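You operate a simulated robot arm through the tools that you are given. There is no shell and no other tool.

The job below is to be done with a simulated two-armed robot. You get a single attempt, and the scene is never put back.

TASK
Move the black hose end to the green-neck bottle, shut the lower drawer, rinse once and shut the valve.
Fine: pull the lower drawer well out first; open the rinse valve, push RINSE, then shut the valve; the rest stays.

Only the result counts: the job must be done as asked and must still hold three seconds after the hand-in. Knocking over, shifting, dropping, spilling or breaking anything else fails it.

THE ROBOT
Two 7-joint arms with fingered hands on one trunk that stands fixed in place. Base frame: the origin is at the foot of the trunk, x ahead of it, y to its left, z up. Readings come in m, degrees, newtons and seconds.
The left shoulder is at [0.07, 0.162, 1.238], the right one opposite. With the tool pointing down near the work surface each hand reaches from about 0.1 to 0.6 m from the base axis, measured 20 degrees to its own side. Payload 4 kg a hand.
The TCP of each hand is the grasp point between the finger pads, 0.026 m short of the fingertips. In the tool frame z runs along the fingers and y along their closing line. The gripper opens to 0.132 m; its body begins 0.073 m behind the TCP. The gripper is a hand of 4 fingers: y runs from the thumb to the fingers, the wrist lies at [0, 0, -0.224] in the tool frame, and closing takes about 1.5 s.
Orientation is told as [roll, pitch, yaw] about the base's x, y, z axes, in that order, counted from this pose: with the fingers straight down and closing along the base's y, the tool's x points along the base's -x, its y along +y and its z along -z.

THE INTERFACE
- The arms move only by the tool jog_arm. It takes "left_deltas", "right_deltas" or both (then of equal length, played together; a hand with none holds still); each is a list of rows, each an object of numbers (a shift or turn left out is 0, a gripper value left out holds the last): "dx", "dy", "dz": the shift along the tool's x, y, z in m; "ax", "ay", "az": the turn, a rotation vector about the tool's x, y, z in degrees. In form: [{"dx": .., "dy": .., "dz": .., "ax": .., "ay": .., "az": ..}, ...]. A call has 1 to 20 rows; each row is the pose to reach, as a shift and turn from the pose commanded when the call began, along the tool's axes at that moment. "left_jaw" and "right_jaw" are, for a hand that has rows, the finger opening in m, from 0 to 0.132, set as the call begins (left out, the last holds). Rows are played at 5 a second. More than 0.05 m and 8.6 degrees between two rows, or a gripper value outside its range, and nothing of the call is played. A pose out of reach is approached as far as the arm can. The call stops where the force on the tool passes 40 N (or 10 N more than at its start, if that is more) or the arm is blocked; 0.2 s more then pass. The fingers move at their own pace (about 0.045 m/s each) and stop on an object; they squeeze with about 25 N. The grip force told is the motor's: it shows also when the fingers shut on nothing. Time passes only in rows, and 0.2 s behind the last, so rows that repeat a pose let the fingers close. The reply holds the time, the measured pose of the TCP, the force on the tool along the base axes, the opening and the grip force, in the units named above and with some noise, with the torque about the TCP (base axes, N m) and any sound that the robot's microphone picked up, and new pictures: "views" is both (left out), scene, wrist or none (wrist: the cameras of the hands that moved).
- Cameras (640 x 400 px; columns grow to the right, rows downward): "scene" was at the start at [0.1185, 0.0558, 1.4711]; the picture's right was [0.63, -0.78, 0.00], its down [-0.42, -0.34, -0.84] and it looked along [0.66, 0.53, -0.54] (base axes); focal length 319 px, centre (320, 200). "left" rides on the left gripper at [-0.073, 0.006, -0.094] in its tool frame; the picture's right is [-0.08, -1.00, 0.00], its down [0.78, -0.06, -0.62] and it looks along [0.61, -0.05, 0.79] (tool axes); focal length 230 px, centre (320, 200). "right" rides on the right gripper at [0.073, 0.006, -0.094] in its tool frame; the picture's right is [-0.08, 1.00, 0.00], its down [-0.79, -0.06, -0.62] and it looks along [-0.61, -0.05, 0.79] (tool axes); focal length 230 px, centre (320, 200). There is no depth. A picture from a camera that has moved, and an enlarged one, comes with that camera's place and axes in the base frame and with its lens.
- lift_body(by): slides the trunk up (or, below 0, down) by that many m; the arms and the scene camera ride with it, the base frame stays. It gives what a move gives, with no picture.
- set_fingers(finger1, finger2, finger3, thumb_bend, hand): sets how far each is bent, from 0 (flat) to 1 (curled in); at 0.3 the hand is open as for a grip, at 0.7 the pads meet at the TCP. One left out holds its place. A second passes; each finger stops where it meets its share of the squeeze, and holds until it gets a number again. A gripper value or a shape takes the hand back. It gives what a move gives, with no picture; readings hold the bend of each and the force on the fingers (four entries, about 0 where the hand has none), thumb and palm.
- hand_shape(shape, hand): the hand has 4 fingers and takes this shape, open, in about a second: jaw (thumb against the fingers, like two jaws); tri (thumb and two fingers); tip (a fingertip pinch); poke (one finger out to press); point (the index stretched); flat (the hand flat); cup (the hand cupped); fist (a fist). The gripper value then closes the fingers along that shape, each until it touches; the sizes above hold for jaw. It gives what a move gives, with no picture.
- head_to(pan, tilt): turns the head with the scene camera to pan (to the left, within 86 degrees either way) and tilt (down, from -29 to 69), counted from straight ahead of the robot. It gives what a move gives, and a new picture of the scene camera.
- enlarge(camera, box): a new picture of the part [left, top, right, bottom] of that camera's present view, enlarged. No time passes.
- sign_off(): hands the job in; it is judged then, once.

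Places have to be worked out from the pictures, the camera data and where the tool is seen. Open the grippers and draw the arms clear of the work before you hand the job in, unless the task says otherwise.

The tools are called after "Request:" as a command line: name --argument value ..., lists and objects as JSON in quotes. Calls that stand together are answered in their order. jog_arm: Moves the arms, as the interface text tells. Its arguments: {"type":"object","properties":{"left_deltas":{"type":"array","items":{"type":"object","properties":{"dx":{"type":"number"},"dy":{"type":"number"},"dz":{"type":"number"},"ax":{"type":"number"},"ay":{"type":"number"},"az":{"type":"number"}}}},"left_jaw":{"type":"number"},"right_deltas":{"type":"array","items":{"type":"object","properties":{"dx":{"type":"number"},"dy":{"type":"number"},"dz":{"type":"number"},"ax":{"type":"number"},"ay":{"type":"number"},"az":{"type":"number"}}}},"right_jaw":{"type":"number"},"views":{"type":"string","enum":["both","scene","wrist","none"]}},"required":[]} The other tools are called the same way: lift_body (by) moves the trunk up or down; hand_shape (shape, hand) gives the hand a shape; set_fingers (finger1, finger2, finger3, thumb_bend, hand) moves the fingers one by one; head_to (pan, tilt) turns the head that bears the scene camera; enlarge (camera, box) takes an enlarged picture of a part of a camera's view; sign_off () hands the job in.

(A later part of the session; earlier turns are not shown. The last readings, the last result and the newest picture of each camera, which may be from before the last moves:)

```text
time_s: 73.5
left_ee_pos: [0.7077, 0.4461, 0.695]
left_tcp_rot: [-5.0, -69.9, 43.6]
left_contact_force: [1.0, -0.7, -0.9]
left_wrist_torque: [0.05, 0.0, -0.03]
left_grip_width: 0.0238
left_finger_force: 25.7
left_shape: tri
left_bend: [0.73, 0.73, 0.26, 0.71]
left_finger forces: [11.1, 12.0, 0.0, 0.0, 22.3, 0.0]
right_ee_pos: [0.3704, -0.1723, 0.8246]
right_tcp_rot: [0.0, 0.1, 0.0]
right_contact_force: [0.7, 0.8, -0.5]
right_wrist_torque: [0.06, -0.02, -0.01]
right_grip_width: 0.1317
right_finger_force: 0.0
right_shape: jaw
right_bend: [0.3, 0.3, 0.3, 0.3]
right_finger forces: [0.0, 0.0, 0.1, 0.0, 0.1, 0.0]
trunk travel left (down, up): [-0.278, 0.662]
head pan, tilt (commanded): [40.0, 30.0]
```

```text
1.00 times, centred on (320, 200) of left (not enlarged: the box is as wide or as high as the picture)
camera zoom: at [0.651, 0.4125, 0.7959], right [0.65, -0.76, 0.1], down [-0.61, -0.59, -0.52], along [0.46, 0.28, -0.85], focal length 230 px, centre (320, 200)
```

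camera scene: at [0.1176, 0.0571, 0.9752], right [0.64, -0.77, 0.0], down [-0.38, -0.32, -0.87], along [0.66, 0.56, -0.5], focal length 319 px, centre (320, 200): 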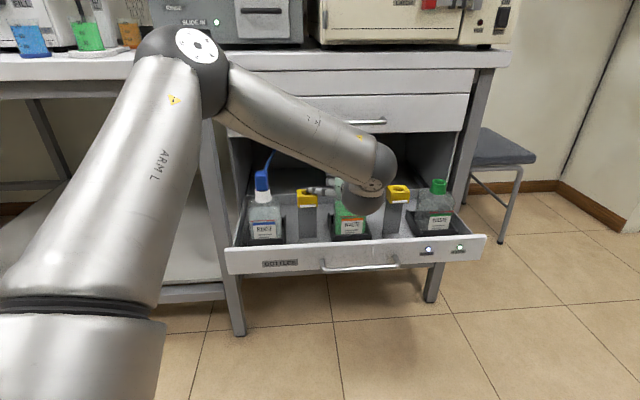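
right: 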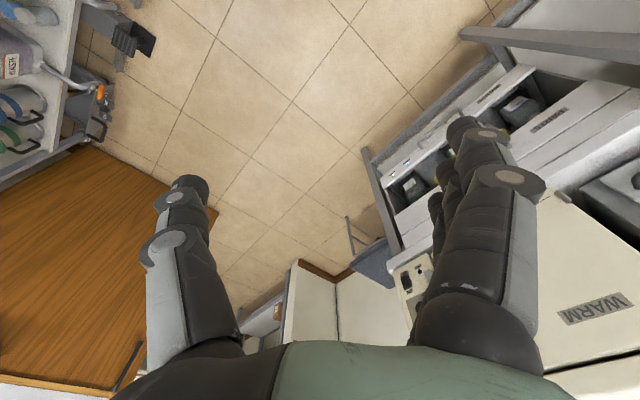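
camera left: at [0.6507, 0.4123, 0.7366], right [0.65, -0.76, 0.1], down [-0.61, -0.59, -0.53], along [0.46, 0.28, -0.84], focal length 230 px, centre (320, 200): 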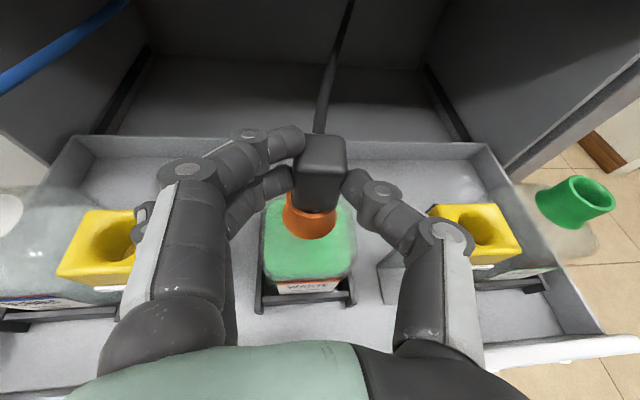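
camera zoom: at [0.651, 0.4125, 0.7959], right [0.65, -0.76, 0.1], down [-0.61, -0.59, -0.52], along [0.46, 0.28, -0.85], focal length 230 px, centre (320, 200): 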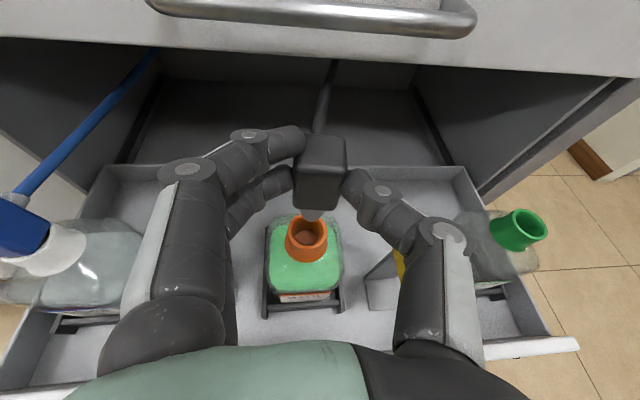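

The spigot is out and clear. I'll carry it toward the green neck: shift 0.227 m along the drawer while yawing −28° (heading ≈10°).

Request:
jog_arm --left_deltas '[{"dx": -0.0003, "dy": -0.0323, "dz": 0.0036, "ax": 3.76, "ay": 0.12, "az": 1.36}, {"dx": -0.0006, "dy": -0.0645, "dz": 0.0072, "ax": 7.51, "ay": 0.23, "az": 2.73}, {"dx": -0.0009, "dy": -0.0968, "dz": 0.0108, "ax": 11.27, "ay": 0.35, "az": 4.09}, {"dx": -0.0013, "dy": -0.1291, "dz": 0.0145, "ax": 15.03, "ay": 0.47, "az": 5.45}, {"dx": -0.0016, "dy": -0.1614, "dz": 0.0181, "ax": 18.79, "ay": 0.59, "az": 6.81}, {"dx": -0.0019, "dy": -0.1936, "dz": 0.0217, "ax": 22.54, "ay": 0.7, "az": 8.18}, {"dx": -0.0022, "dy": -0.2259, "dz": 0.0253, "ax": 26.3, "ay": 0.82, "az": 9.54}]'

```text
time_s: 75.1
left_ee_pos: [0.8559, 0.2923, 0.7012]
left_tcp_rot: [-5.0, -70.0, 15.5]
left_contact_force: [-0.8, -0.3, -0.6]
left_wrist_torque: [0.01, -0.01, 0.0]
left_grip_width: 0.0237
left_finger_force: 25.5
left_shape: tri
left_bend: [0.73, 0.73, 0.26, 0.71]
left_finger forces: [11.0, 12.0, 0.0, 0.1, 22.3, 0.1]
left hand out of reach, approached as far as the arm can: row 7
right_ee_pos: [0.3704, -0.1709, 0.8247]
right_tcp_rot: [0.0, 0.0, 0.0]
right_contact_force: [0.2, -0.3, 0.6]
right_wrist_torque: [0.01, -0.03, -0.03]
right_grip_width: 0.132
right_finger_force: 0.0
right_shape: jaw
right_bend: [0.3, 0.3, 0.3, 0.3]
right_finger forces: [0.0, 0.0, 0.0, 0.0, 0.0, 0.0]
trunk travel left (down, up): [-0.278, 0.662]
head pan, tilt (commanded): [40.0, 30.0]
camera scene: at [0.1179, 0.0576, 1.0351], right [0.64, -0.77, 0.0], down [-0.38, -0.32, -0.87], along [0.66, 0.56, -0.5], focal length 319 px, centre (320, 200)
camera left: at [0.7921, 0.2885, 0.8022], right [0.21, -0.97, 0.1], down [-0.82, -0.23, -0.53], along [0.53, 0.03, -0.84], focal length 230 px, centre (320, 200)
```

scene: 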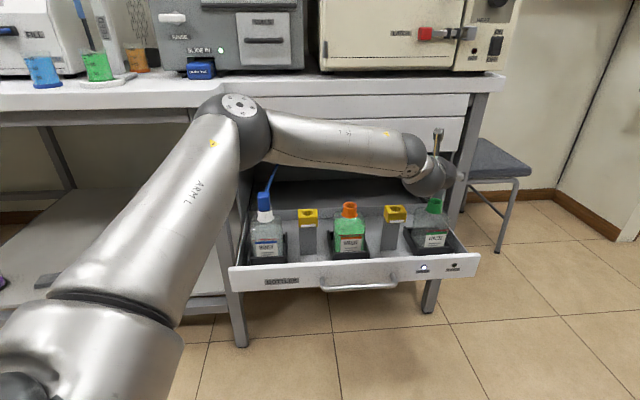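
left: 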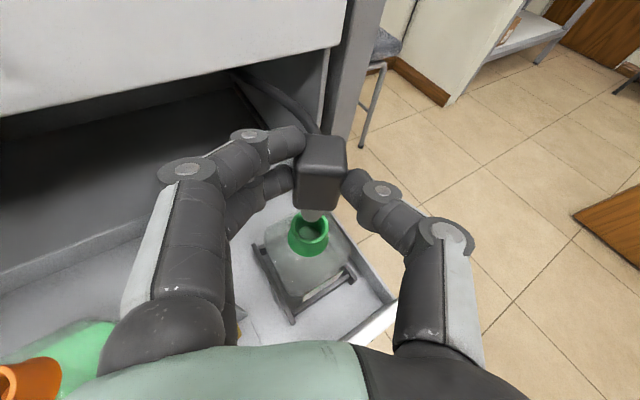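

Very close: only the final row fell short. I'll zoom the wrist view to measure the remaining offset between the spigot and the green hole.

Request:
enlarge --camera "left" --box '[250, 150, 390, 290]'

Request:
enlarge --camera "scene" --box '[370, 120, 500, 280]'

```text
2.86 times, centred on (320, 220) of left
camera zoom: at [0.7921, 0.2885, 0.8022], right [0.21, -0.97, 0.1], down [-0.82, -0.23, -0.53], along [0.53, 0.03, -0.84], focal length 657 px, centre (320, 143)
```

zoom: 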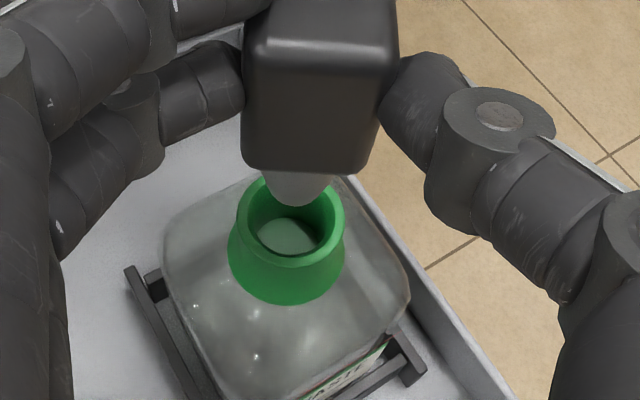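

```text
2.50 times, centred on (435, 200) of scene
camera zoom: at [0.1179, 0.0576, 1.0351], right [0.64, -0.77, 0.0], down [-0.38, -0.32, -0.87], along [0.66, 0.56, -0.5], focal length 798 px, centre (32, 200)
```

zoom: 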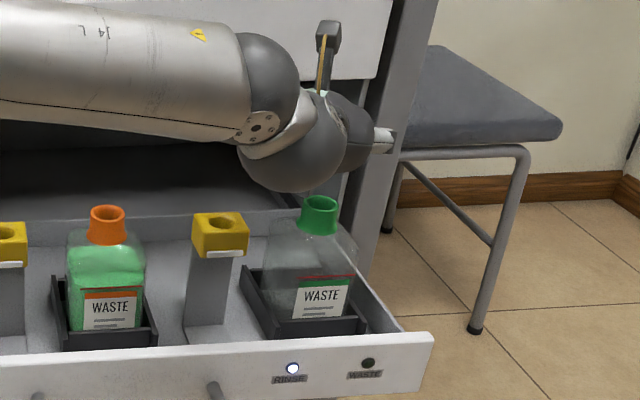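

The spigot must go roughly 12–17 mm further forward. The reach improves with less heading, so I'll yaw the hand −15° about the block and then advance ~12 mm.

Request:
jog_arm --left_deltas '[{"dx": 0.0, "dy": 0.001, "dz": 0.0, "ax": 7.05, "ay": 0.22, "az": 2.56}, {"dx": 0.0, "dy": 0.0023, "dz": 0.0, "ax": 14.1, "ay": 0.44, "az": 5.11}]' --views "none"

Request:
jog_arm --left_deltas '[{"dx": -0.002, "dz": 0.0056}, {"dx": -0.004, "dz": 0.0113}]' --views "wrist"

```text
time_s: 75.7
left_ee_pos: [0.8569, 0.2941, 0.7009]
left_tcp_rot: [-5.1, -70.0, 0.6]
left_contact_force: [-0.8, -0.1, -0.5]
left_wrist_torque: [-0.01, 0.0, -0.02]
left_grip_width: 0.0234
left_finger_force: 25.2
left_shape: tri
left_bend: [0.73, 0.73, 0.26, 0.71]
left_finger forces: [10.8, 12.2, 0.0, 0.1, 22.3, 0.1]
right_ee_pos: [0.3694, -0.1714, 0.824]
right_tcp_rot: [0.1, -0.1, 0.0]
right_contact_force: [-0.4, 0.3, 0.1]
right_wrist_torque: [0.0, 0.02, -0.04]
right_grip_width: 0.132
right_finger_force: 0.0
right_shape: jaw
right_bend: [0.3, 0.3, 0.3, 0.3]
right_finger forces: [0.0, 0.0, 0.0, 0.0, 0.0, 0.0]
trunk travel left (down, up): [-0.278, 0.662]
head pan, tilt (commanded): [40.0, 30.0]
```

```text
time_s: 76.3
left_ee_pos: [0.8685, 0.2923, 0.6998]
left_tcp_rot: [-5.0, -70.0, 0.6]
left_contact_force: [0.4, 0.6, -0.7]
left_wrist_torque: [-0.03, 0.02, -0.03]
left_grip_width: 0.0235
left_finger_force: 24.4
left_shape: tri
left_bend: [0.73, 0.73, 0.26, 0.71]
left_finger forces: [11.0, 12.2, 0.0, 0.0, 22.3, 0.0]
right_ee_pos: [0.3692, -0.1717, 0.8241]
right_tcp_rot: [0.0, 0.1, 0.0]
right_contact_force: [0.0, -0.6, -0.2]
right_wrist_torque: [0.0, 0.01, 0.02]
right_grip_width: 0.1319
right_finger_force: 0.1
right_shape: jaw
right_bend: [0.3, 0.3, 0.3, 0.3]
right_finger forces: [0.0, 0.1, 0.0, 0.0, 0.1, 0.0]
trunk travel left (down, up): [-0.278, 0.662]
head pan, tilt (commanded): [40.0, 30.0]
camera left: at [0.8052, 0.3063, 0.8004], right [-0.04, -0.99, 0.1], down [-0.85, -0.02, -0.53], along [0.52, -0.11, -0.84], focal length 230 px, centre (320, 200)
```

left: 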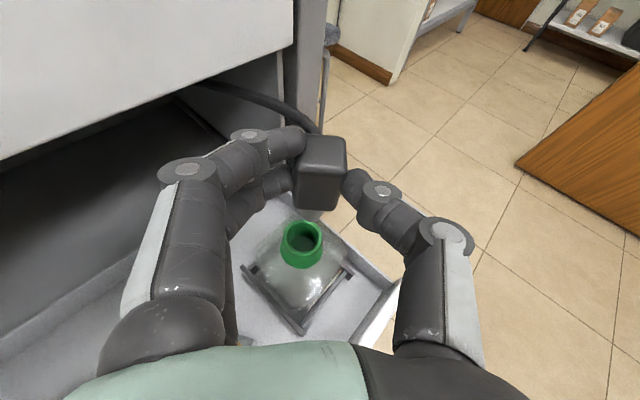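

Now there's no reach limit. I'll zoom the wrist view to check alignment.

Request:
enlarge --camera "left" --box '[250, 150, 390, 290]'

Request:
enlarge --camera "scene" --box '[380, 130, 480, 260]'

```text
2.86 times, centred on (320, 220) of left
camera zoom: at [0.8052, 0.3063, 0.8004], right [-0.04, -0.99, 0.1], down [-0.85, -0.02, -0.53], along [0.52, -0.11, -0.84], focal length 657 px, centre (320, 143)
```

zoom: 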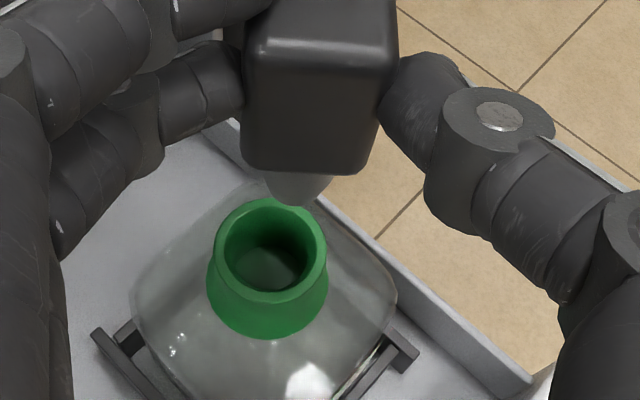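

```text
3.08 times, centred on (430, 195) of scene
camera zoom: at [0.1184, 0.0578, 1.035], right [0.64, -0.77, 0.0], down [-0.38, -0.32, -0.87], along [0.66, 0.56, -0.5], focal length 982 px, centre (-18, 215)
```

zoom: 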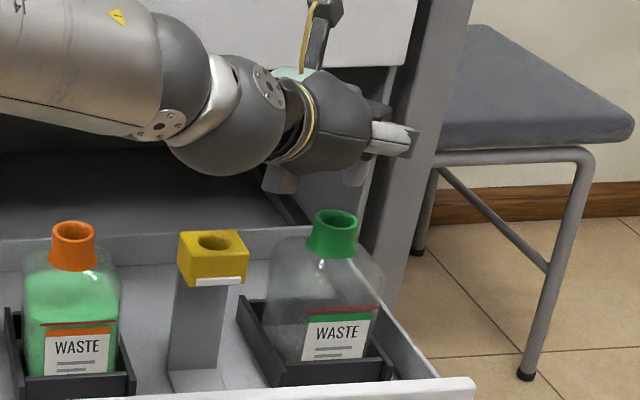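

The spigot seems a bit right of the hole in the scene view. I'll enlarge the scene further to measure.

Request:
enlarge --camera "scene" --box '[415, 165, 465, 225]'

```text
6.67 times, centred on (440, 195) of scene
camera zoom: at [0.1184, 0.0578, 1.035], right [0.64, -0.77, 0.0], down [-0.38, -0.32, -0.87], along [0.66, 0.56, -0.5], focal length 2129 px, centre (-480, 233)
```

zoom: 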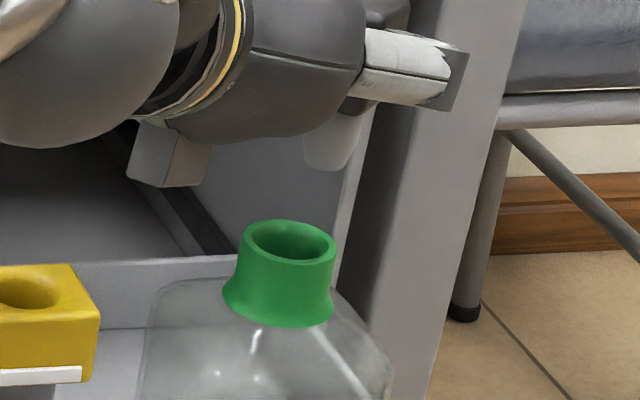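

Estimates disagree by several mm because of the height gap, so I'll lower the hand 2.5 cm with the trunk (pure vertical) so the tip sits just above the rim, then re-measure.

Request:
lift_body --by -0.022

Request:
enlarge --camera "left" --box '[250, 150, 390, 290]'

Request:
enlarge --camera "scene" --box '[415, 155, 465, 215]'

```text
time_s: 77.0
left_ee_pos: [0.8684, 0.2926, 0.6784]
left_tcp_rot: [-5.0, -70.0, 0.6]
left_contact_force: [-0.2, -0.6, -0.6]
left_wrist_torque: [0.03, 0.07, 0.01]
left_grip_width: 0.0237
left_finger_force: 25.0
left_shape: tri
left_bend: [0.73, 0.73, 0.26, 0.71]
left_finger forces: [11.0, 12.3, 0.0, 0.0, 22.4, 0.0]
right_ee_pos: [0.3689, -0.1712, 0.8029]
right_tcp_rot: [0.0, 0.0, 0.0]
right_contact_force: [0.3, 0.0, 0.0]
right_wrist_torque: [0.03, -0.02, 0.0]
right_grip_width: 0.1319
right_finger_force: 0.0
right_shape: jaw
right_bend: [0.3, 0.3, 0.3, 0.3]
right_finger forces: [0.0, 0.0, 0.0, 0.0, 0.0, 0.1]
trunk travel left (down, up): [-0.256, 0.684]
head pan, tilt (commanded): [40.0, 30.0]
```

```text
2.86 times, centred on (320, 220) of left
camera zoom: at [0.8049, 0.3059, 0.7788], right [-0.04, -0.99, 0.1], down [-0.85, -0.02, -0.53], along [0.52, -0.11, -0.84], focal length 657 px, centre (320, 143)
```

zoom: 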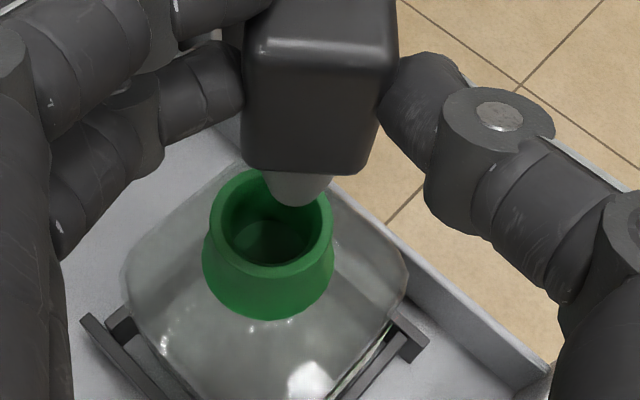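

```text
6.67 times, centred on (440, 185) of scene
camera zoom: at [0.1179, 0.0577, 1.013], right [0.64, -0.77, 0.0], down [-0.38, -0.32, -0.87], along [0.66, 0.56, -0.5], focal length 2129 px, centre (-480, 300)
```

zoom: 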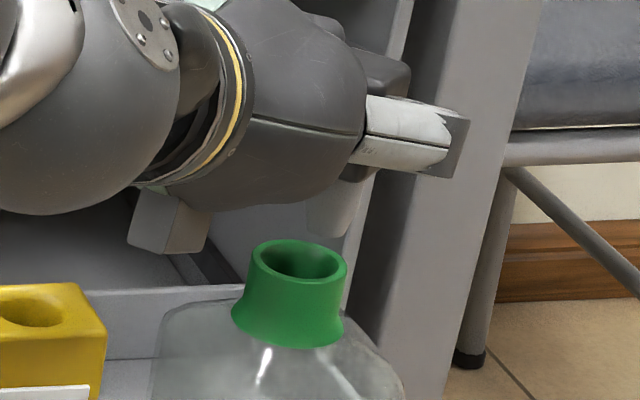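

Both views show the tip about 6–7 mm too far toward −y and ~3 mm too far in x (the drawer itself crept in ~1 cm, which explains the earlier discrepancy). I'll correct by (−3, +6) mm and re-check.

Request:
jog_arm --left_deltas '[{"dx": 0.001, "dy": 0.0058, "dz": -0.0033}, {"dx": 0.001, "dy": 0.0058, "dz": -0.0033}]' --views "none"

Request:
enlarge --camera "left" --box '[250, 150, 390, 290]'

Request:
enlarge --camera "scene" --box '[415, 155, 465, 215]'

```text
time_s: 77.6
left_ee_pos: [0.8658, 0.2986, 0.6775]
left_tcp_rot: [-4.9, -69.9, 0.7]
left_contact_force: [0.4, -0.1, 0.2]
left_wrist_torque: [0.01, -0.01, 0.0]
left_grip_width: 0.0234
left_finger_force: 24.8
left_shape: tri
left_bend: [0.73, 0.73, 0.26, 0.71]
left_finger forces: [11.0, 12.2, 0.1, 0.0, 22.3, 0.0]
right_ee_pos: [0.3698, -0.1719, 0.8033]
right_tcp_rot: [-0.1, 0.0, 0.0]
right_contact_force: [0.2, 0.1, 0.8]
right_wrist_torque: [0.0, 0.01, 0.0]
right_grip_width: 0.1317
right_finger_force: 0.1
right_shape: jaw
right_bend: [0.3, 0.3, 0.3, 0.3]
right_finger forces: [0.0, 0.1, 0.0, 0.0, 0.0, 0.1]
trunk travel left (down, up): [-0.256, 0.684]
head pan, tilt (commanded): [40.0, 30.0]
```

```text
2.86 times, centred on (320, 220) of left
camera zoom: at [0.8024, 0.312, 0.7778], right [-0.04, -0.99, 0.1], down [-0.85, -0.02, -0.52], along [0.52, -0.11, -0.85], focal length 657 px, centre (320, 143)
```

zoom: 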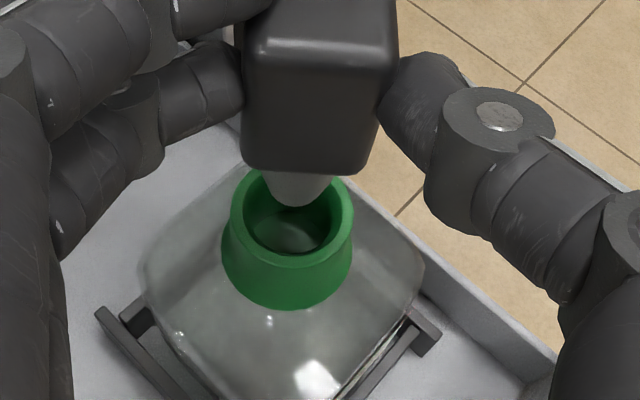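

```text
6.67 times, centred on (440, 185) of scene
camera zoom: at [0.1183, 0.0577, 1.013], right [0.64, -0.77, 0.0], down [-0.38, -0.32, -0.87], along [0.66, 0.56, -0.5], focal length 2129 px, centre (-480, 300)
```

zoom: 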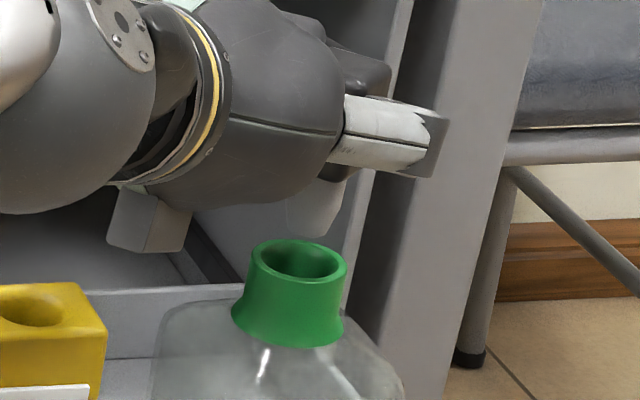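

Aligned within about 2 mm in both views. I'll lower with the trunk by 2 cm and check forces.

Request:
lift_body --by -0.02

Request:
enlarge --camera "left" --box '[250, 150, 390, 290]'

Request:
enlarge --camera "scene" --box '[415, 145, 465, 205]'

```text
time_s: 78.3
left_ee_pos: [0.8654, 0.2984, 0.6591]
left_tcp_rot: [-4.9, -70.1, 0.6]
left_contact_force: [-0.6, 0.8, -0.5]
left_wrist_torque: [-0.02, 0.01, -0.01]
left_grip_width: 0.0234
left_finger_force: 25.2
left_shape: tri
left_bend: [0.73, 0.73, 0.26, 0.71]
left_finger forces: [11.1, 12.1, 0.0, 0.0, 22.2, 0.0]
right_ee_pos: [0.3688, -0.1719, 0.7836]
right_tcp_rot: [0.0, 0.0, 0.0]
right_contact_force: [0.1, -0.8, -0.3]
right_wrist_torque: [0.01, -0.01, 0.02]
right_grip_width: 0.1318
right_finger_force: 0.0
right_shape: jaw
right_bend: [0.3, 0.3, 0.3, 0.3]
right_finger forces: [0.0, 0.1, 0.1, 0.0, 0.0, 0.1]
trunk travel left (down, up): [-0.236, 0.704]
head pan, tilt (commanded): [40.0, 30.0]
```

```text
2.86 times, centred on (320, 220) of left
camera zoom: at [0.8022, 0.312, 0.7583], right [-0.04, -0.99, 0.1], down [-0.85, -0.02, -0.53], along [0.52, -0.11, -0.84], focal length 657 px, centre (320, 143)
```

zoom: 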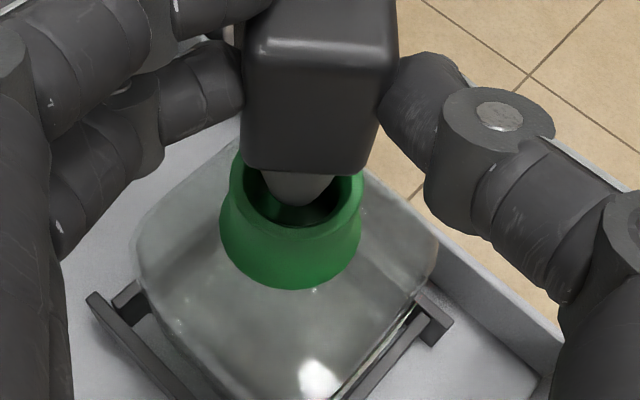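

```text
6.67 times, centred on (440, 175) of scene
camera zoom: at [0.118, 0.0577, 0.993], right [0.64, -0.77, 0.0], down [-0.38, -0.32, -0.87], along [0.66, 0.56, -0.5], focal length 2129 px, centre (-480, 367)
```

zoom: 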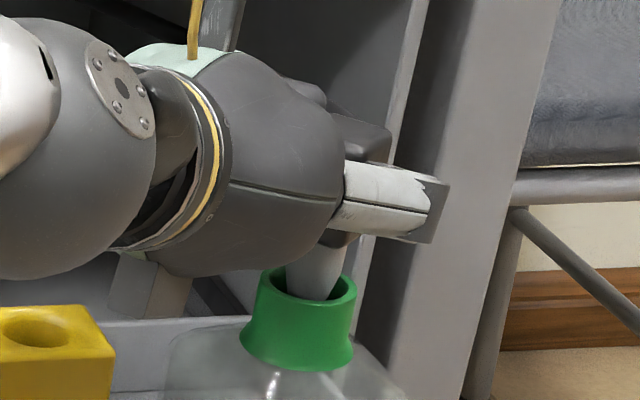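

The spigot is entering the green neck centred. Continuing down 1.3 cm, then the rest.

Request:
lift_body --by -0.013

Request:
lift_body --by -0.008

Request:
enlarge --camera "left" --box '[250, 150, 390, 290]'

Request:
enlarge --camera "scene" --box '[390, 130, 490, 260]'

```text
time_s: 78.9
left_ee_pos: [0.8645, 0.2996, 0.645]
left_tcp_rot: [-5.0, -70.1, 0.6]
left_contact_force: [0.6, 0.3, -0.2]
left_wrist_torque: [-0.02, 0.03, -0.03]
left_grip_width: 0.0234
left_finger_force: 24.6
left_shape: tri
left_bend: [0.73, 0.73, 0.26, 0.71]
left_finger forces: [11.0, 12.2, 0.1, 0.1, 22.3, 0.0]
right_ee_pos: [0.3695, -0.1715, 0.7703]
right_tcp_rot: [0.0, 0.0, 0.0]
right_contact_force: [0.3, -0.5, -0.2]
right_wrist_torque: [0.02, 0.02, -0.01]
right_grip_width: 0.1321
right_finger_force: 0.0
right_shape: jaw
right_bend: [0.3, 0.3, 0.3, 0.3]
right_finger forces: [0.0, 0.1, 0.0, 0.0, 0.0, 0.0]
trunk travel left (down, up): [-0.223, 0.717]
head pan, tilt (commanded): [40.0, 30.0]
```

```text
time_s: 79.5
left_ee_pos: [0.8654, 0.299, 0.6371]
left_tcp_rot: [-5.0, -70.0, 0.5]
left_contact_force: [0.1, -1.1, -0.1]
left_wrist_torque: [-0.02, 0.02, -0.01]
left_grip_width: 0.0233
left_finger_force: 25.1
left_shape: tri
left_bend: [0.73, 0.73, 0.26, 0.71]
left_finger forces: [11.3, 12.2, 0.0, 0.0, 22.5, 0.1]
right_ee_pos: [0.3703, -0.1725, 0.7624]
right_tcp_rot: [0.1, -0.1, 0.1]
right_contact_force: [0.7, 0.1, -0.3]
right_wrist_torque: [-0.02, -0.01, 0.01]
right_grip_width: 0.1319
right_finger_force: 0.0
right_shape: jaw
right_bend: [0.3, 0.3, 0.3, 0.3]
right_finger forces: [0.1, 0.0, 0.1, 0.0, 0.0, 0.0]
trunk travel left (down, up): [-0.215, 0.725]
head pan, tilt (commanded): [40.0, 30.0]
```

```text
2.86 times, centred on (320, 220) of left
camera zoom: at [0.8024, 0.3121, 0.7371], right [-0.04, -0.99, 0.1], down [-0.85, -0.02, -0.53], along [0.52, -0.11, -0.84], focal length 657 px, centre (320, 143)
```

zoom: 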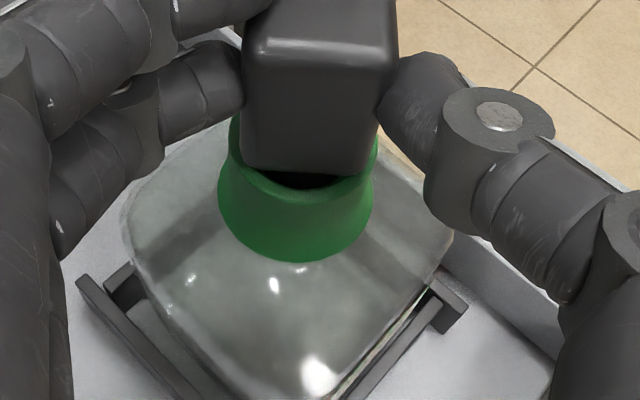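

```text
3.08 times, centred on (440, 195) of scene
camera zoom: at [0.1182, 0.0577, 0.972], right [0.64, -0.77, 0.0], down [-0.38, -0.32, -0.87], along [0.66, 0.56, -0.5], focal length 982 px, centre (-49, 215)
```

zoom: 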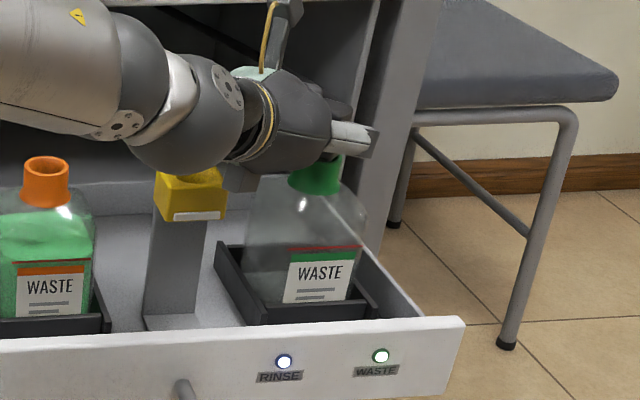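

The WASTE light is lit: the end is registered in the green bottle. I'll lower 3 mm more to seat it fully before letting go.

Request:
lift_body --by -0.003

Request:
enlarge --camera "left" --box '[250, 130, 390, 270]'

```text
time_s: 80.0
left_ee_pos: [0.8654, 0.2991, 0.6372]
left_tcp_rot: [-5.1, -70.2, 0.8]
left_contact_force: [-0.5, 0.6, 6.0]
left_wrist_torque: [-0.01, -0.13, -0.01]
left_grip_width: 0.0237
left_finger_force: 24.6
left_shape: tri
left_bend: [0.73, 0.73, 0.26, 0.71]
left_finger forces: [12.7, 12.1, 0.1, 0.0, 22.8, 0.0]
right_ee_pos: [0.3689, -0.1721, 0.7595]
right_tcp_rot: [0.0, -0.1, 0.0]
right_contact_force: [0.3, -0.7, 0.5]
right_wrist_torque: [0.01, 0.01, 0.01]
right_grip_width: 0.1319
right_finger_force: 0.0
right_shape: jaw
right_bend: [0.3, 0.3, 0.3, 0.3]
right_finger forces: [0.1, 0.0, 0.0, 0.1, 0.0, 0.1]
trunk travel left (down, up): [-0.212, 0.728]
head pan, tilt (commanded): [40.0, 30.0]
```

```text
2.86 times, centred on (320, 200) of left
camera zoom: at [0.8019, 0.3121, 0.7363], right [-0.04, -0.99, 0.1], down [-0.85, -0.02, -0.53], along [0.53, -0.11, -0.84], focal length 657 px, centre (320, 200)
```

zoom: 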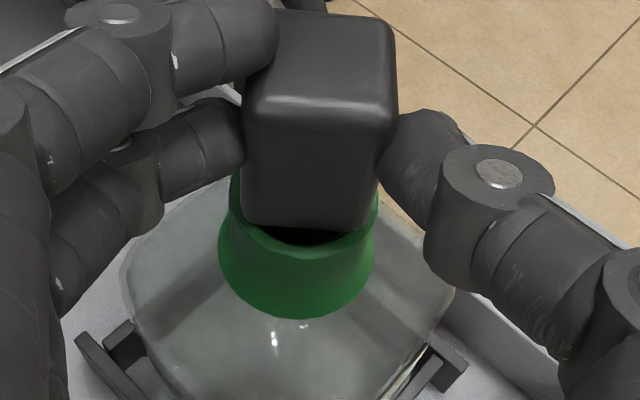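

Seated with 6 N contact. I'll relieve 2 mm, open the fingers and then back off along the tool axis.

Request:
lift_body --by 0.002

Request:
jog_arm --left_deltas '[{}, {}, {}, {}, {}]' --left_jaw 0.06 --views "wrist"

```text
time_s: 80.5
left_ee_pos: [0.8656, 0.2977, 0.6362]
left_tcp_rot: [-5.0, -70.0, 0.7]
left_contact_force: [-0.2, 0.4, 3.8]
left_wrist_torque: [0.01, -0.08, 0.02]
left_grip_width: 0.0235
left_finger_force: 25.0
left_shape: tri
left_bend: [0.73, 0.73, 0.26, 0.71]
left_finger forces: [12.5, 12.0, 0.0, 0.1, 22.5, 0.0]
right_ee_pos: [0.3689, -0.1715, 0.7605]
right_tcp_rot: [0.0, 0.1, 0.0]
right_contact_force: [0.8, 0.1, -0.7]
right_wrist_torque: [-0.03, 0.01, 0.01]
right_grip_width: 0.1321
right_finger_force: 0.1
right_shape: jaw
right_bend: [0.3, 0.3, 0.3, 0.3]
right_finger forces: [0.0, 0.1, 0.0, 0.0, 0.0, 0.0]
trunk travel left (down, up): [-0.214, 0.726]
head pan, tilt (commanded): [40.0, 30.0]
```

```text
time_s: 81.7
left_ee_pos: [0.8652, 0.2984, 0.6354]
left_tcp_rot: [-5.1, -70.0, 0.6]
left_contact_force: [0.0, -0.3, 0.0]
left_wrist_torque: [0.01, 0.01, 0.0]
left_grip_width: 0.0594
left_finger_force: 0.1
left_shape: tri
left_bend: [0.73, 0.73, 0.0, 0.7]
left_finger forces: [0.0, 0.1, 0.0, 0.0, 0.0, 0.0]
right_ee_pos: [0.3694, -0.1714, 0.7599]
right_tcp_rot: [0.0, -0.1, 0.0]
right_contact_force: [-0.1, -0.5, -0.4]
right_wrist_torque: [0.0, -0.02, -0.02]
right_grip_width: 0.132
right_finger_force: 0.0
right_shape: jaw
right_bend: [0.3, 0.3, 0.3, 0.3]
right_finger forces: [0.0, 0.0, 0.0, 0.0, 0.1, 0.0]
trunk travel left (down, up): [-0.214, 0.726]
head pan, tilt (commanded): [40.0, 30.0]
camera left: at [0.8024, 0.312, 0.7361], right [-0.04, -0.99, 0.1], down [-0.85, -0.02, -0.53], along [0.52, -0.11, -0.84], focal length 230 px, centre (320, 200)
```

left: 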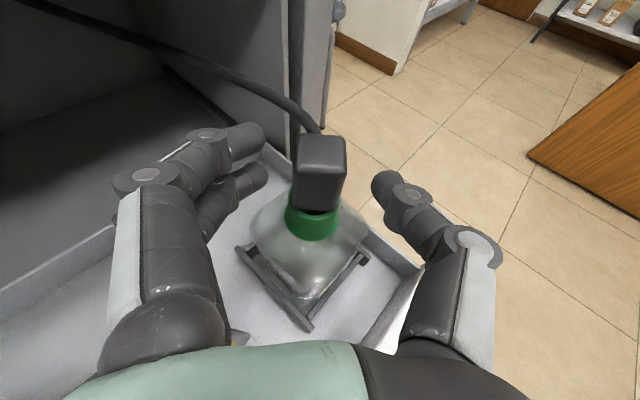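

The end stays upright on the green neck. Backing off 0.1 m along the tool axis.

Request:
jog_arm --left_deltas '[{"dz": -0.025}, {"dz": -0.05}, {"dz": -0.075}, {"dz": -0.1}]'

Request:
enlarge --camera "scene" --box '[330, 120, 500, 270]'

```text
time_s: 82.7
left_ee_pos: [0.7717, 0.3067, 0.6705]
left_tcp_rot: [-5.0, -69.9, 0.6]
left_contact_force: [0.9, 0.4, -0.1]
left_wrist_torque: [0.04, 0.03, -0.01]
left_grip_width: 0.0595
left_finger_force: 0.0
left_shape: tri
left_bend: [0.73, 0.73, 0.0, 0.7]
left_finger forces: [0.1, 0.1, 0.1, 0.0, 0.1, 0.0]
right_ee_pos: [0.369, -0.1718, 0.7606]
right_tcp_rot: [0.0, 0.0, -0.1]
right_contact_force: [0.5, -0.5, 0.3]
right_wrist_torque: [0.02, -0.02, 0.01]
right_grip_width: 0.1316
right_finger_force: 0.0
right_shape: jaw
right_bend: [0.3, 0.3, 0.3, 0.3]
right_finger forces: [0.0, 0.1, 0.0, 0.0, 0.0, 0.1]
trunk travel left (down, up): [-0.214, 0.726]
head pan, tilt (commanded): [40.0, 30.0]
camera scene: at [0.1178, 0.0576, 0.971], right [0.64, -0.77, 0.0], down [-0.38, -0.32, -0.87], along [0.66, 0.56, -0.5], focal length 319 px, centre (320, 200)
camera left: at [0.7079, 0.3194, 0.7702], right [-0.04, -0.99, 0.1], down [-0.85, -0.02, -0.53], along [0.52, -0.11, -0.84], focal length 230 px, centre (320, 200)
```

scene: 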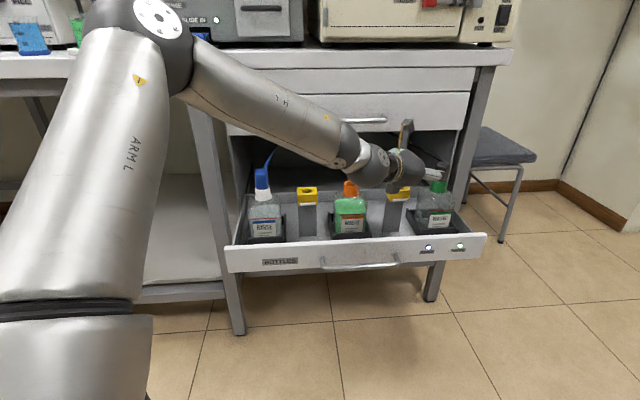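
left: 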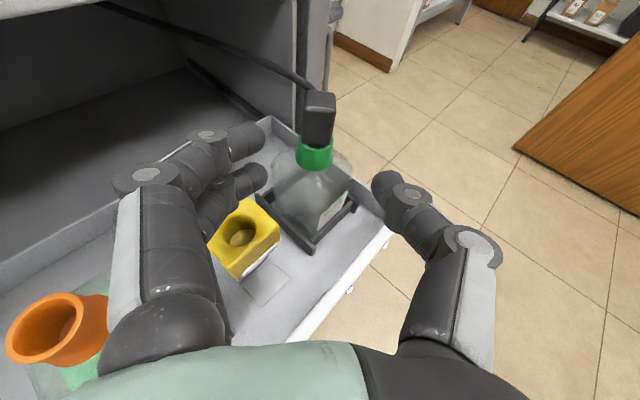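

```text
2.67 times, centred on (415, 195) of scene
camera zoom: at [0.1178, 0.0576, 0.971], right [0.64, -0.77, 0.0], down [-0.38, -0.32, -0.87], along [0.66, 0.56, -0.5], focal length 852 px, centre (67, 213)
```

zoom: 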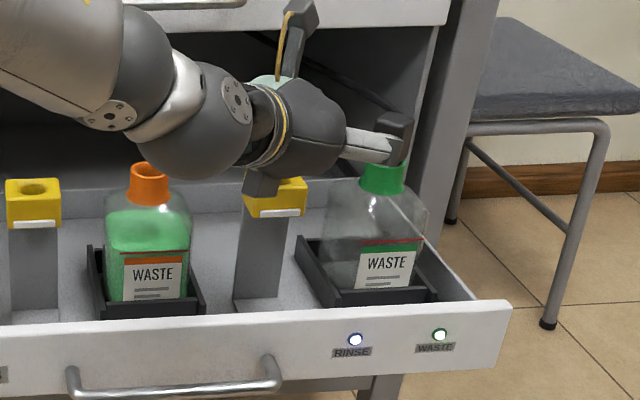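

The black end stands on the green bottle with both lights lit. I'll raise the trunk 0.13 m to lift the hand clear, switch back to the jaw shape, then bring the hand in front of the drawer.

Request:
lift_body --by 0.13

Request:
hand_shape --shape "jaw" --hand "left"

Request:
jog_arm --left_deltas '[{"dx": 0.0222, "dy": 0.0101, "dz": -0.0296, "ax": -4.33, "ay": 3.09, "az": -2.81}, {"dx": 0.0445, "dy": 0.0202, "dz": -0.0592, "ax": -8.67, "ay": 6.18, "az": -5.62}, {"dx": 0.0667, "dy": 0.0304, "dz": -0.0888, "ax": -13.0, "ay": 9.27, "az": -8.43}, {"dx": 0.089, "dy": 0.0405, "dz": -0.1184, "ax": -17.33, "ay": 12.36, "az": -11.24}, {"dx": 0.1112, "dy": 0.0506, "dz": -0.1479, "ax": -21.67, "ay": 15.44, "az": -14.06}, {"dx": 0.1335, "dy": 0.0607, "dz": -0.1775, "ax": -26.0, "ay": 18.53, "az": -16.87}, {"dx": 0.1557, "dy": 0.0709, "dz": -0.2071, "ax": -30.33, "ay": 21.62, "az": -19.68}, {"dx": 0.178, "dy": 0.081, "dz": -0.2367, "ax": -34.67, "ay": 24.71, "az": -22.49}, {"dx": 0.2002, "dy": 0.0911, "dz": -0.2663, "ax": -39.0, "ay": 27.8, "az": -25.3}]' --left_jaw 0.0

```text
time_s: 84.3
left_ee_pos: [0.772, 0.308, 0.7991]
left_tcp_rot: [-5.0, -70.0, 0.6]
left_contact_force: [0.3, 0.0, 0.6]
left_wrist_torque: [0.0, 0.01, -0.01]
left_grip_width: 0.0594
left_finger_force: 0.0
left_shape: tri
left_bend: [0.73, 0.73, 0.0, 0.7]
left_finger forces: [0.0, 0.1, 0.0, 0.1, 0.1, 0.1]
right_ee_pos: [0.3698, -0.1723, 0.891]
right_tcp_rot: [0.0, 0.0, 0.0]
right_contact_force: [0.0, 0.6, 0.7]
right_wrist_torque: [-0.01, -0.01, 0.01]
right_grip_width: 0.1321
right_finger_force: 0.0
right_shape: jaw
right_bend: [0.3, 0.3, 0.3, 0.3]
right_finger forces: [0.0, 0.1, 0.1, 0.0, 0.0, 0.1]
trunk travel left (down, up): [-0.344, 0.596]
head pan, tilt (commanded): [40.0, 30.0]
```

```text
time_s: 85.2
left_ee_pos: [0.7717, 0.3062, 0.7986]
left_tcp_rot: [-5.0, -70.0, 0.6]
left_contact_force: [-1.5, 0.5, 0.6]
left_wrist_torque: [-0.03, -0.02, 0.0]
left_grip_width: 0.132
left_finger_force: 0.1
left_shape: jaw
left_bend: [0.3, 0.3, 0.3, 0.3]
left_finger forces: [0.0, 0.0, 0.1, 0.0, 0.0, 0.0]
right_ee_pos: [0.3689, -0.1718, 0.8912]
right_tcp_rot: [0.0, 0.0, 0.0]
right_contact_force: [-0.6, 0.2, -0.3]
right_wrist_torque: [0.01, -0.01, 0.01]
right_grip_width: 0.1319
right_finger_force: 0.0
right_shape: jaw
right_bend: [0.3, 0.3, 0.3, 0.3]
right_finger forces: [0.0, 0.0, 0.0, 0.0, 0.0, 0.0]
trunk travel left (down, up): [-0.344, 0.596]
head pan, tilt (commanded): [40.0, 30.0]
```

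```text
time_s: 87.2
left_ee_pos: [0.4595, 0.4145, 0.6995]
left_tcp_rot: [0.0, -39.9, 42.0]
left_contact_force: [0.7, 0.3, -0.2]
left_wrist_torque: [0.02, 0.0, 0.0]
left_grip_width: 0.0001
left_finger_force: 25.3
left_shape: jaw
left_bend: [0.68, 0.59, 0.68, 0.66]
left_finger forces: [0.0, 0.1, 0.0, 0.0, 0.0, 0.0]
right_ee_pos: [0.3685, -0.1717, 0.8897]
right_tcp_rot: [0.0, -0.1, 0.0]
right_contact_force: [-0.8, -0.3, -0.6]
right_wrist_torque: [0.01, -0.02, -0.01]
right_grip_width: 0.1317
right_finger_force: 0.0
right_shape: jaw
right_bend: [0.3, 0.3, 0.3, 0.3]
right_finger forces: [0.1, 0.0, 0.0, 0.0, 0.0, 0.0]
trunk travel left (down, up): [-0.344, 0.596]
head pan, tilt (commanded): [40.0, 30.0]
camera scene: at [0.1178, 0.0579, 1.101], right [0.64, -0.77, 0.0], down [-0.38, -0.32, -0.87], along [0.66, 0.56, -0.5], focal length 319 px, centre (320, 200)
camera left: at [0.4513, 0.4157, 0.8187], right [0.71, -0.7, 0.05], down [-0.7, -0.71, -0.03], along [0.06, -0.01, -1.0], focal length 230 px, centre (320, 200)
```

scene: 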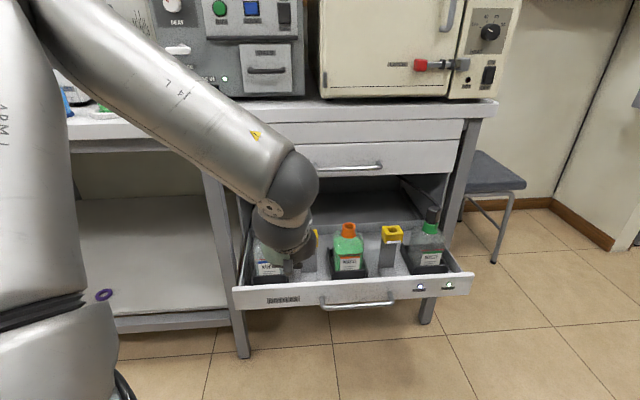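
left: 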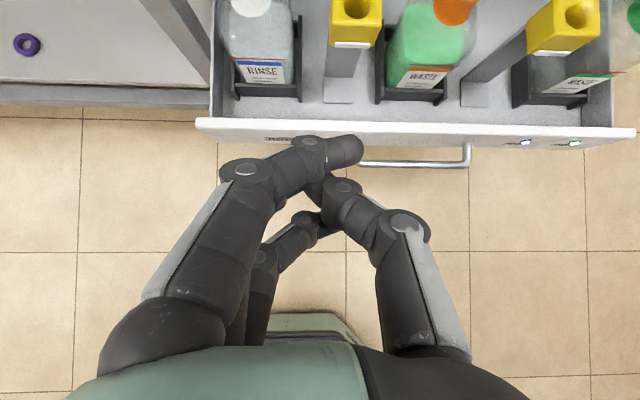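

No limits hit; the drawer face is at d≈0.72, handle from s=0.09 to 0.28, and the hand is at s=0.03. I'll descend 0.21 m in front of the drawer face.

Request:
jog_arm --left_deltas '[{"dx": 0.023, "dz": 0.0275}, {"dx": 0.046, "dz": 0.055}, {"dx": 0.069, "dz": 0.0825}, {"dx": 0.092, "dz": 0.11}, {"dx": 0.115, "dz": 0.1375}, {"dx": 0.138, "dz": 0.165}]'

```text
time_s: 88.6
left_ee_pos: [0.458, 0.4166, 0.4823]
left_tcp_rot: [-0.1, -39.8, 41.9]
left_contact_force: [-0.5, 0.4, 0.4]
left_wrist_torque: [0.02, -0.02, 0.02]
left_grip_width: 0.0
left_finger_force: 25.1
left_shape: jaw
left_bend: [0.68, 0.58, 0.68, 0.66]
left_finger forces: [0.0, 0.0, 0.1, 0.0, 0.0, 0.0]
right_ee_pos: [0.3704, -0.1706, 0.8895]
right_tcp_rot: [0.0, 0.0, 0.0]
right_contact_force: [-0.3, 0.1, 0.4]
right_wrist_torque: [0.01, -0.01, -0.01]
right_grip_width: 0.1318
right_finger_force: 0.1
right_shape: jaw
right_bend: [0.3, 0.3, 0.3, 0.3]
right_finger forces: [0.0, 0.0, 0.0, 0.0, 0.0, 0.1]
trunk travel left (down, up): [-0.344, 0.596]
head pan, tilt (commanded): [40.0, 30.0]
camera scene: at [0.1186, 0.058, 1.101], right [0.64, -0.77, 0.0], down [-0.38, -0.32, -0.87], along [0.66, 0.56, -0.5], focal length 319 px, centre (320, 200)
camera left: at [0.4498, 0.418, 0.6012], right [0.71, -0.7, 0.05], down [-0.7, -0.71, -0.03], along [0.06, -0.01, -1.0], focal length 230 px, centre (320, 200)
```

scene: 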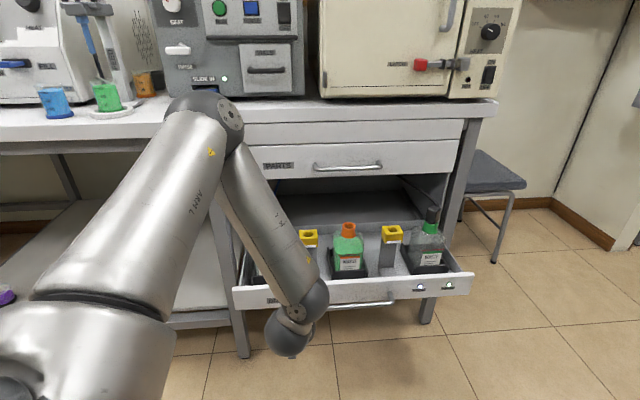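
left: 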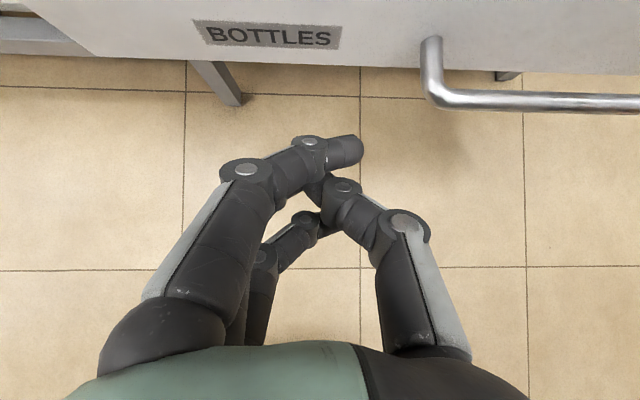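

The fist of fingers is level with the drawer face beside the handle. I'll push along +n 0.18 m, flattening the tilt by 15° on the way.

Request:
jog_arm --left_deltas '[{"dx": -0.0153, "dy": 0.001, "dz": 0.0128, "ay": -1.7}, {"dx": -0.0306, "dy": 0.0021, "dz": 0.0257, "ay": -3.3}, {"dx": -0.0459, "dy": 0.0032, "dz": 0.0385, "ay": -5}, {"dx": -0.0612, "dy": 0.0042, "dz": 0.0514, "ay": -6.7}, {"dx": -0.0765, "dy": 0.0053, "dz": 0.0642, "ay": -8.3}, {"dx": -0.0918, "dy": 0.0063, "dz": 0.077, "ay": -10}, {"dx": -0.1071, "dy": 0.0074, "dz": 0.0899, "ay": -11.7}, {"dx": -0.1224, "dy": 0.0084, "dz": 0.1027, "ay": -13.3}, {"dx": -0.1377, "dy": 0.0095, "dz": 0.1155, "ay": -15}]'

```text
time_s: 90.6
left_ee_pos: [0.5872, 0.5452, 0.4845]
left_tcp_rot: [-0.1, -55.0, 41.9]
left_contact_force: [-0.4, -0.3, -0.2]
left_wrist_torque: [0.0, 0.01, 0.03]
left_grip_width: 0.0
left_finger_force: 24.8
left_shape: jaw
left_bend: [0.68, 0.58, 0.68, 0.66]
left_finger forces: [0.1, 0.0, 0.1, 0.1, 0.1, 0.0]
right_ee_pos: [0.3697, -0.1714, 0.8905]
right_tcp_rot: [0.0, 0.0, 0.1]
right_contact_force: [-0.2, 0.6, 0.9]
right_wrist_torque: [0.0, 0.0, 0.01]
right_grip_width: 0.1319
right_finger_force: 0.0
right_shape: jaw
right_bend: [0.3, 0.3, 0.3, 0.3]
right_finger forces: [0.0, 0.0, 0.1, 0.1, 0.0, 0.0]
trunk travel left (down, up): [-0.344, 0.596]
head pan, tilt (commanded): [40.0, 30.0]
camera scene: at [0.1184, 0.0576, 1.101], right [0.64, -0.77, 0.0], down [-0.38, -0.32, -0.87], along [0.66, 0.56, -0.5], focal length 319 px, centre (320, 200)
camera left: at [0.5571, 0.5261, 0.598], right [0.7, -0.71, 0.06], down [-0.67, -0.68, -0.29], along [0.25, 0.16, -0.96], focal length 230 px, centre (320, 200)
```

scene: 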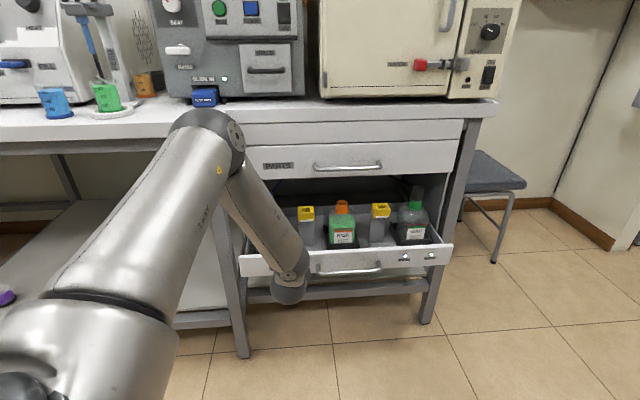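
left: 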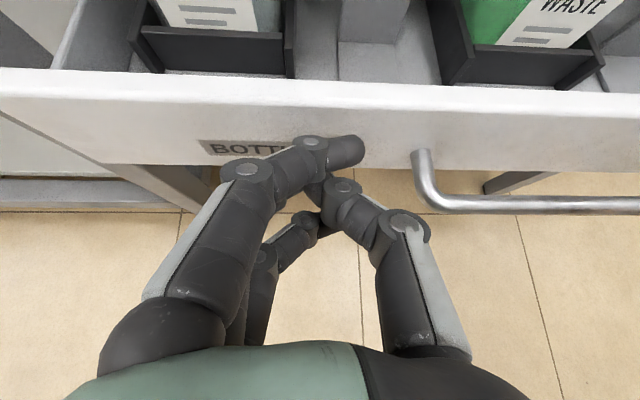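

The drawer slides in easily with bottles upright (face ≈0.84). I'll back off 3 cm, raise the hand 0.13 m while flattening to 20°, and then lower the trunk by the same so the arm can reach the last stretch.

Request:
jog_arm --left_deltas '[{"dx": 0.0086, "dy": -0.0008, "dz": -0.0123}, {"dx": 0.0172, "dy": -0.0016, "dz": -0.0245}, {"dx": -0.0094, "dy": -0.0016, "dz": -0.0432, "ay": -3.8}, {"dx": -0.036, "dy": -0.0016, "dz": -0.0618, "ay": -7.5}, {"dx": -0.0627, "dy": -0.0016, "dz": -0.0805, "ay": -11.3}, {"dx": -0.0893, "dy": -0.0016, "dz": -0.0991, "ay": -15}]' --views "none"

Request:
lift_body --by -0.13

Request:
enlarge --camera "left" --box '[0, 0, 640, 400]'

Request:
enlarge --camera "scene" --box '[200, 60, 520, 280]'

```text
time_s: 92.0
left_ee_pos: [0.5666, 0.52, 0.6161]
left_tcp_rot: [-0.1, -70.0, 41.9]
left_contact_force: [-0.2, 0.2, -1.4]
left_wrist_torque: [0.0, 0.0, -0.05]
left_grip_width: 0.0
left_finger_force: 24.8
left_shape: jaw
left_bend: [0.68, 0.58, 0.68, 0.66]
left_finger forces: [0.1, 0.1, 0.1, 0.1, 0.0, 0.0]
right_ee_pos: [0.369, -0.1717, 0.8904]
right_tcp_rot: [0.1, 0.1, 0.1]
right_contact_force: [-0.3, 0.8, -1.0]
right_wrist_torque: [0.02, 0.02, 0.0]
right_grip_width: 0.132
right_finger_force: 0.1
right_shape: jaw
right_bend: [0.3, 0.3, 0.3, 0.3]
right_finger forces: [0.1, 0.0, 0.1, 0.0, 0.0, 0.0]
trunk travel left (down, up): [-0.344, 0.596]
head pan, tilt (commanded): [40.0, 30.0]
```

```text
time_s: 93.6
left_ee_pos: [0.5654, 0.5193, 0.4866]
left_tcp_rot: [0.0, -70.0, 41.9]
left_contact_force: [0.4, -0.7, 0.5]
left_wrist_torque: [-0.04, -0.08, -0.02]
left_grip_width: 0.0
left_finger_force: 24.9
left_shape: jaw
left_bend: [0.68, 0.58, 0.68, 0.66]
left_finger forces: [0.0, 0.0, 0.0, 0.0, 0.0, 0.1]
right_ee_pos: [0.3698, -0.1718, 0.7615]
right_tcp_rot: [0.0, -0.1, 0.1]
right_contact_force: [-0.3, 0.4, -1.0]
right_wrist_torque: [-0.02, 0.03, 0.0]
right_grip_width: 0.1318
right_finger_force: 0.1
right_shape: jaw
right_bend: [0.3, 0.3, 0.3, 0.3]
right_finger forces: [0.1, 0.0, 0.0, 0.0, 0.1, 0.0]
trunk travel left (down, up): [-0.214, 0.726]
head pan, tilt (commanded): [40.0, 30.0]
```

```text
1.00 times, centred on (320, 200) of left (not enlarged: the box is as wide or as high as the picture)
camera zoom: at [0.5148, 0.482, 0.5865], right [0.69, -0.72, 0.07], down [-0.59, -0.61, -0.53], along [0.43, 0.32, -0.85], focal length 230 px, centre (320, 200)
```

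zoom: 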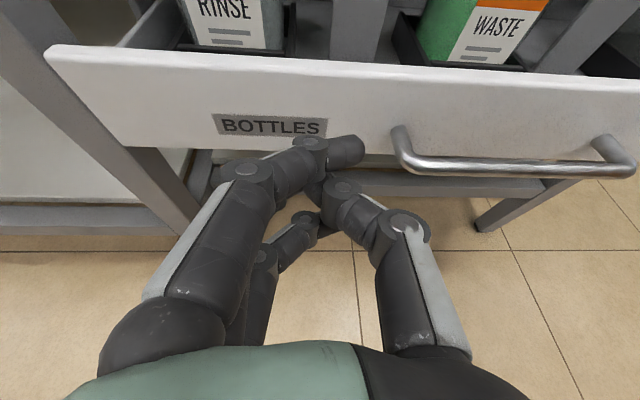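

```text
1.82 times, centred on (360, 170) of scene
camera zoom: at [0.118, 0.0577, 0.9711], right [0.64, -0.77, 0.0], down [-0.38, -0.32, -0.87], along [0.66, 0.56, -0.5], focal length 580 px, centre (247, 254)
```

zoom: 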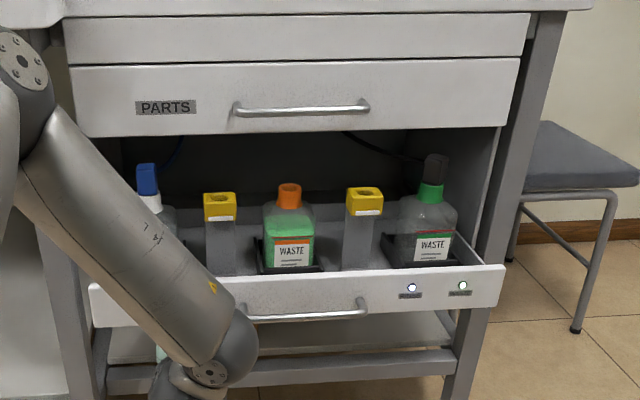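

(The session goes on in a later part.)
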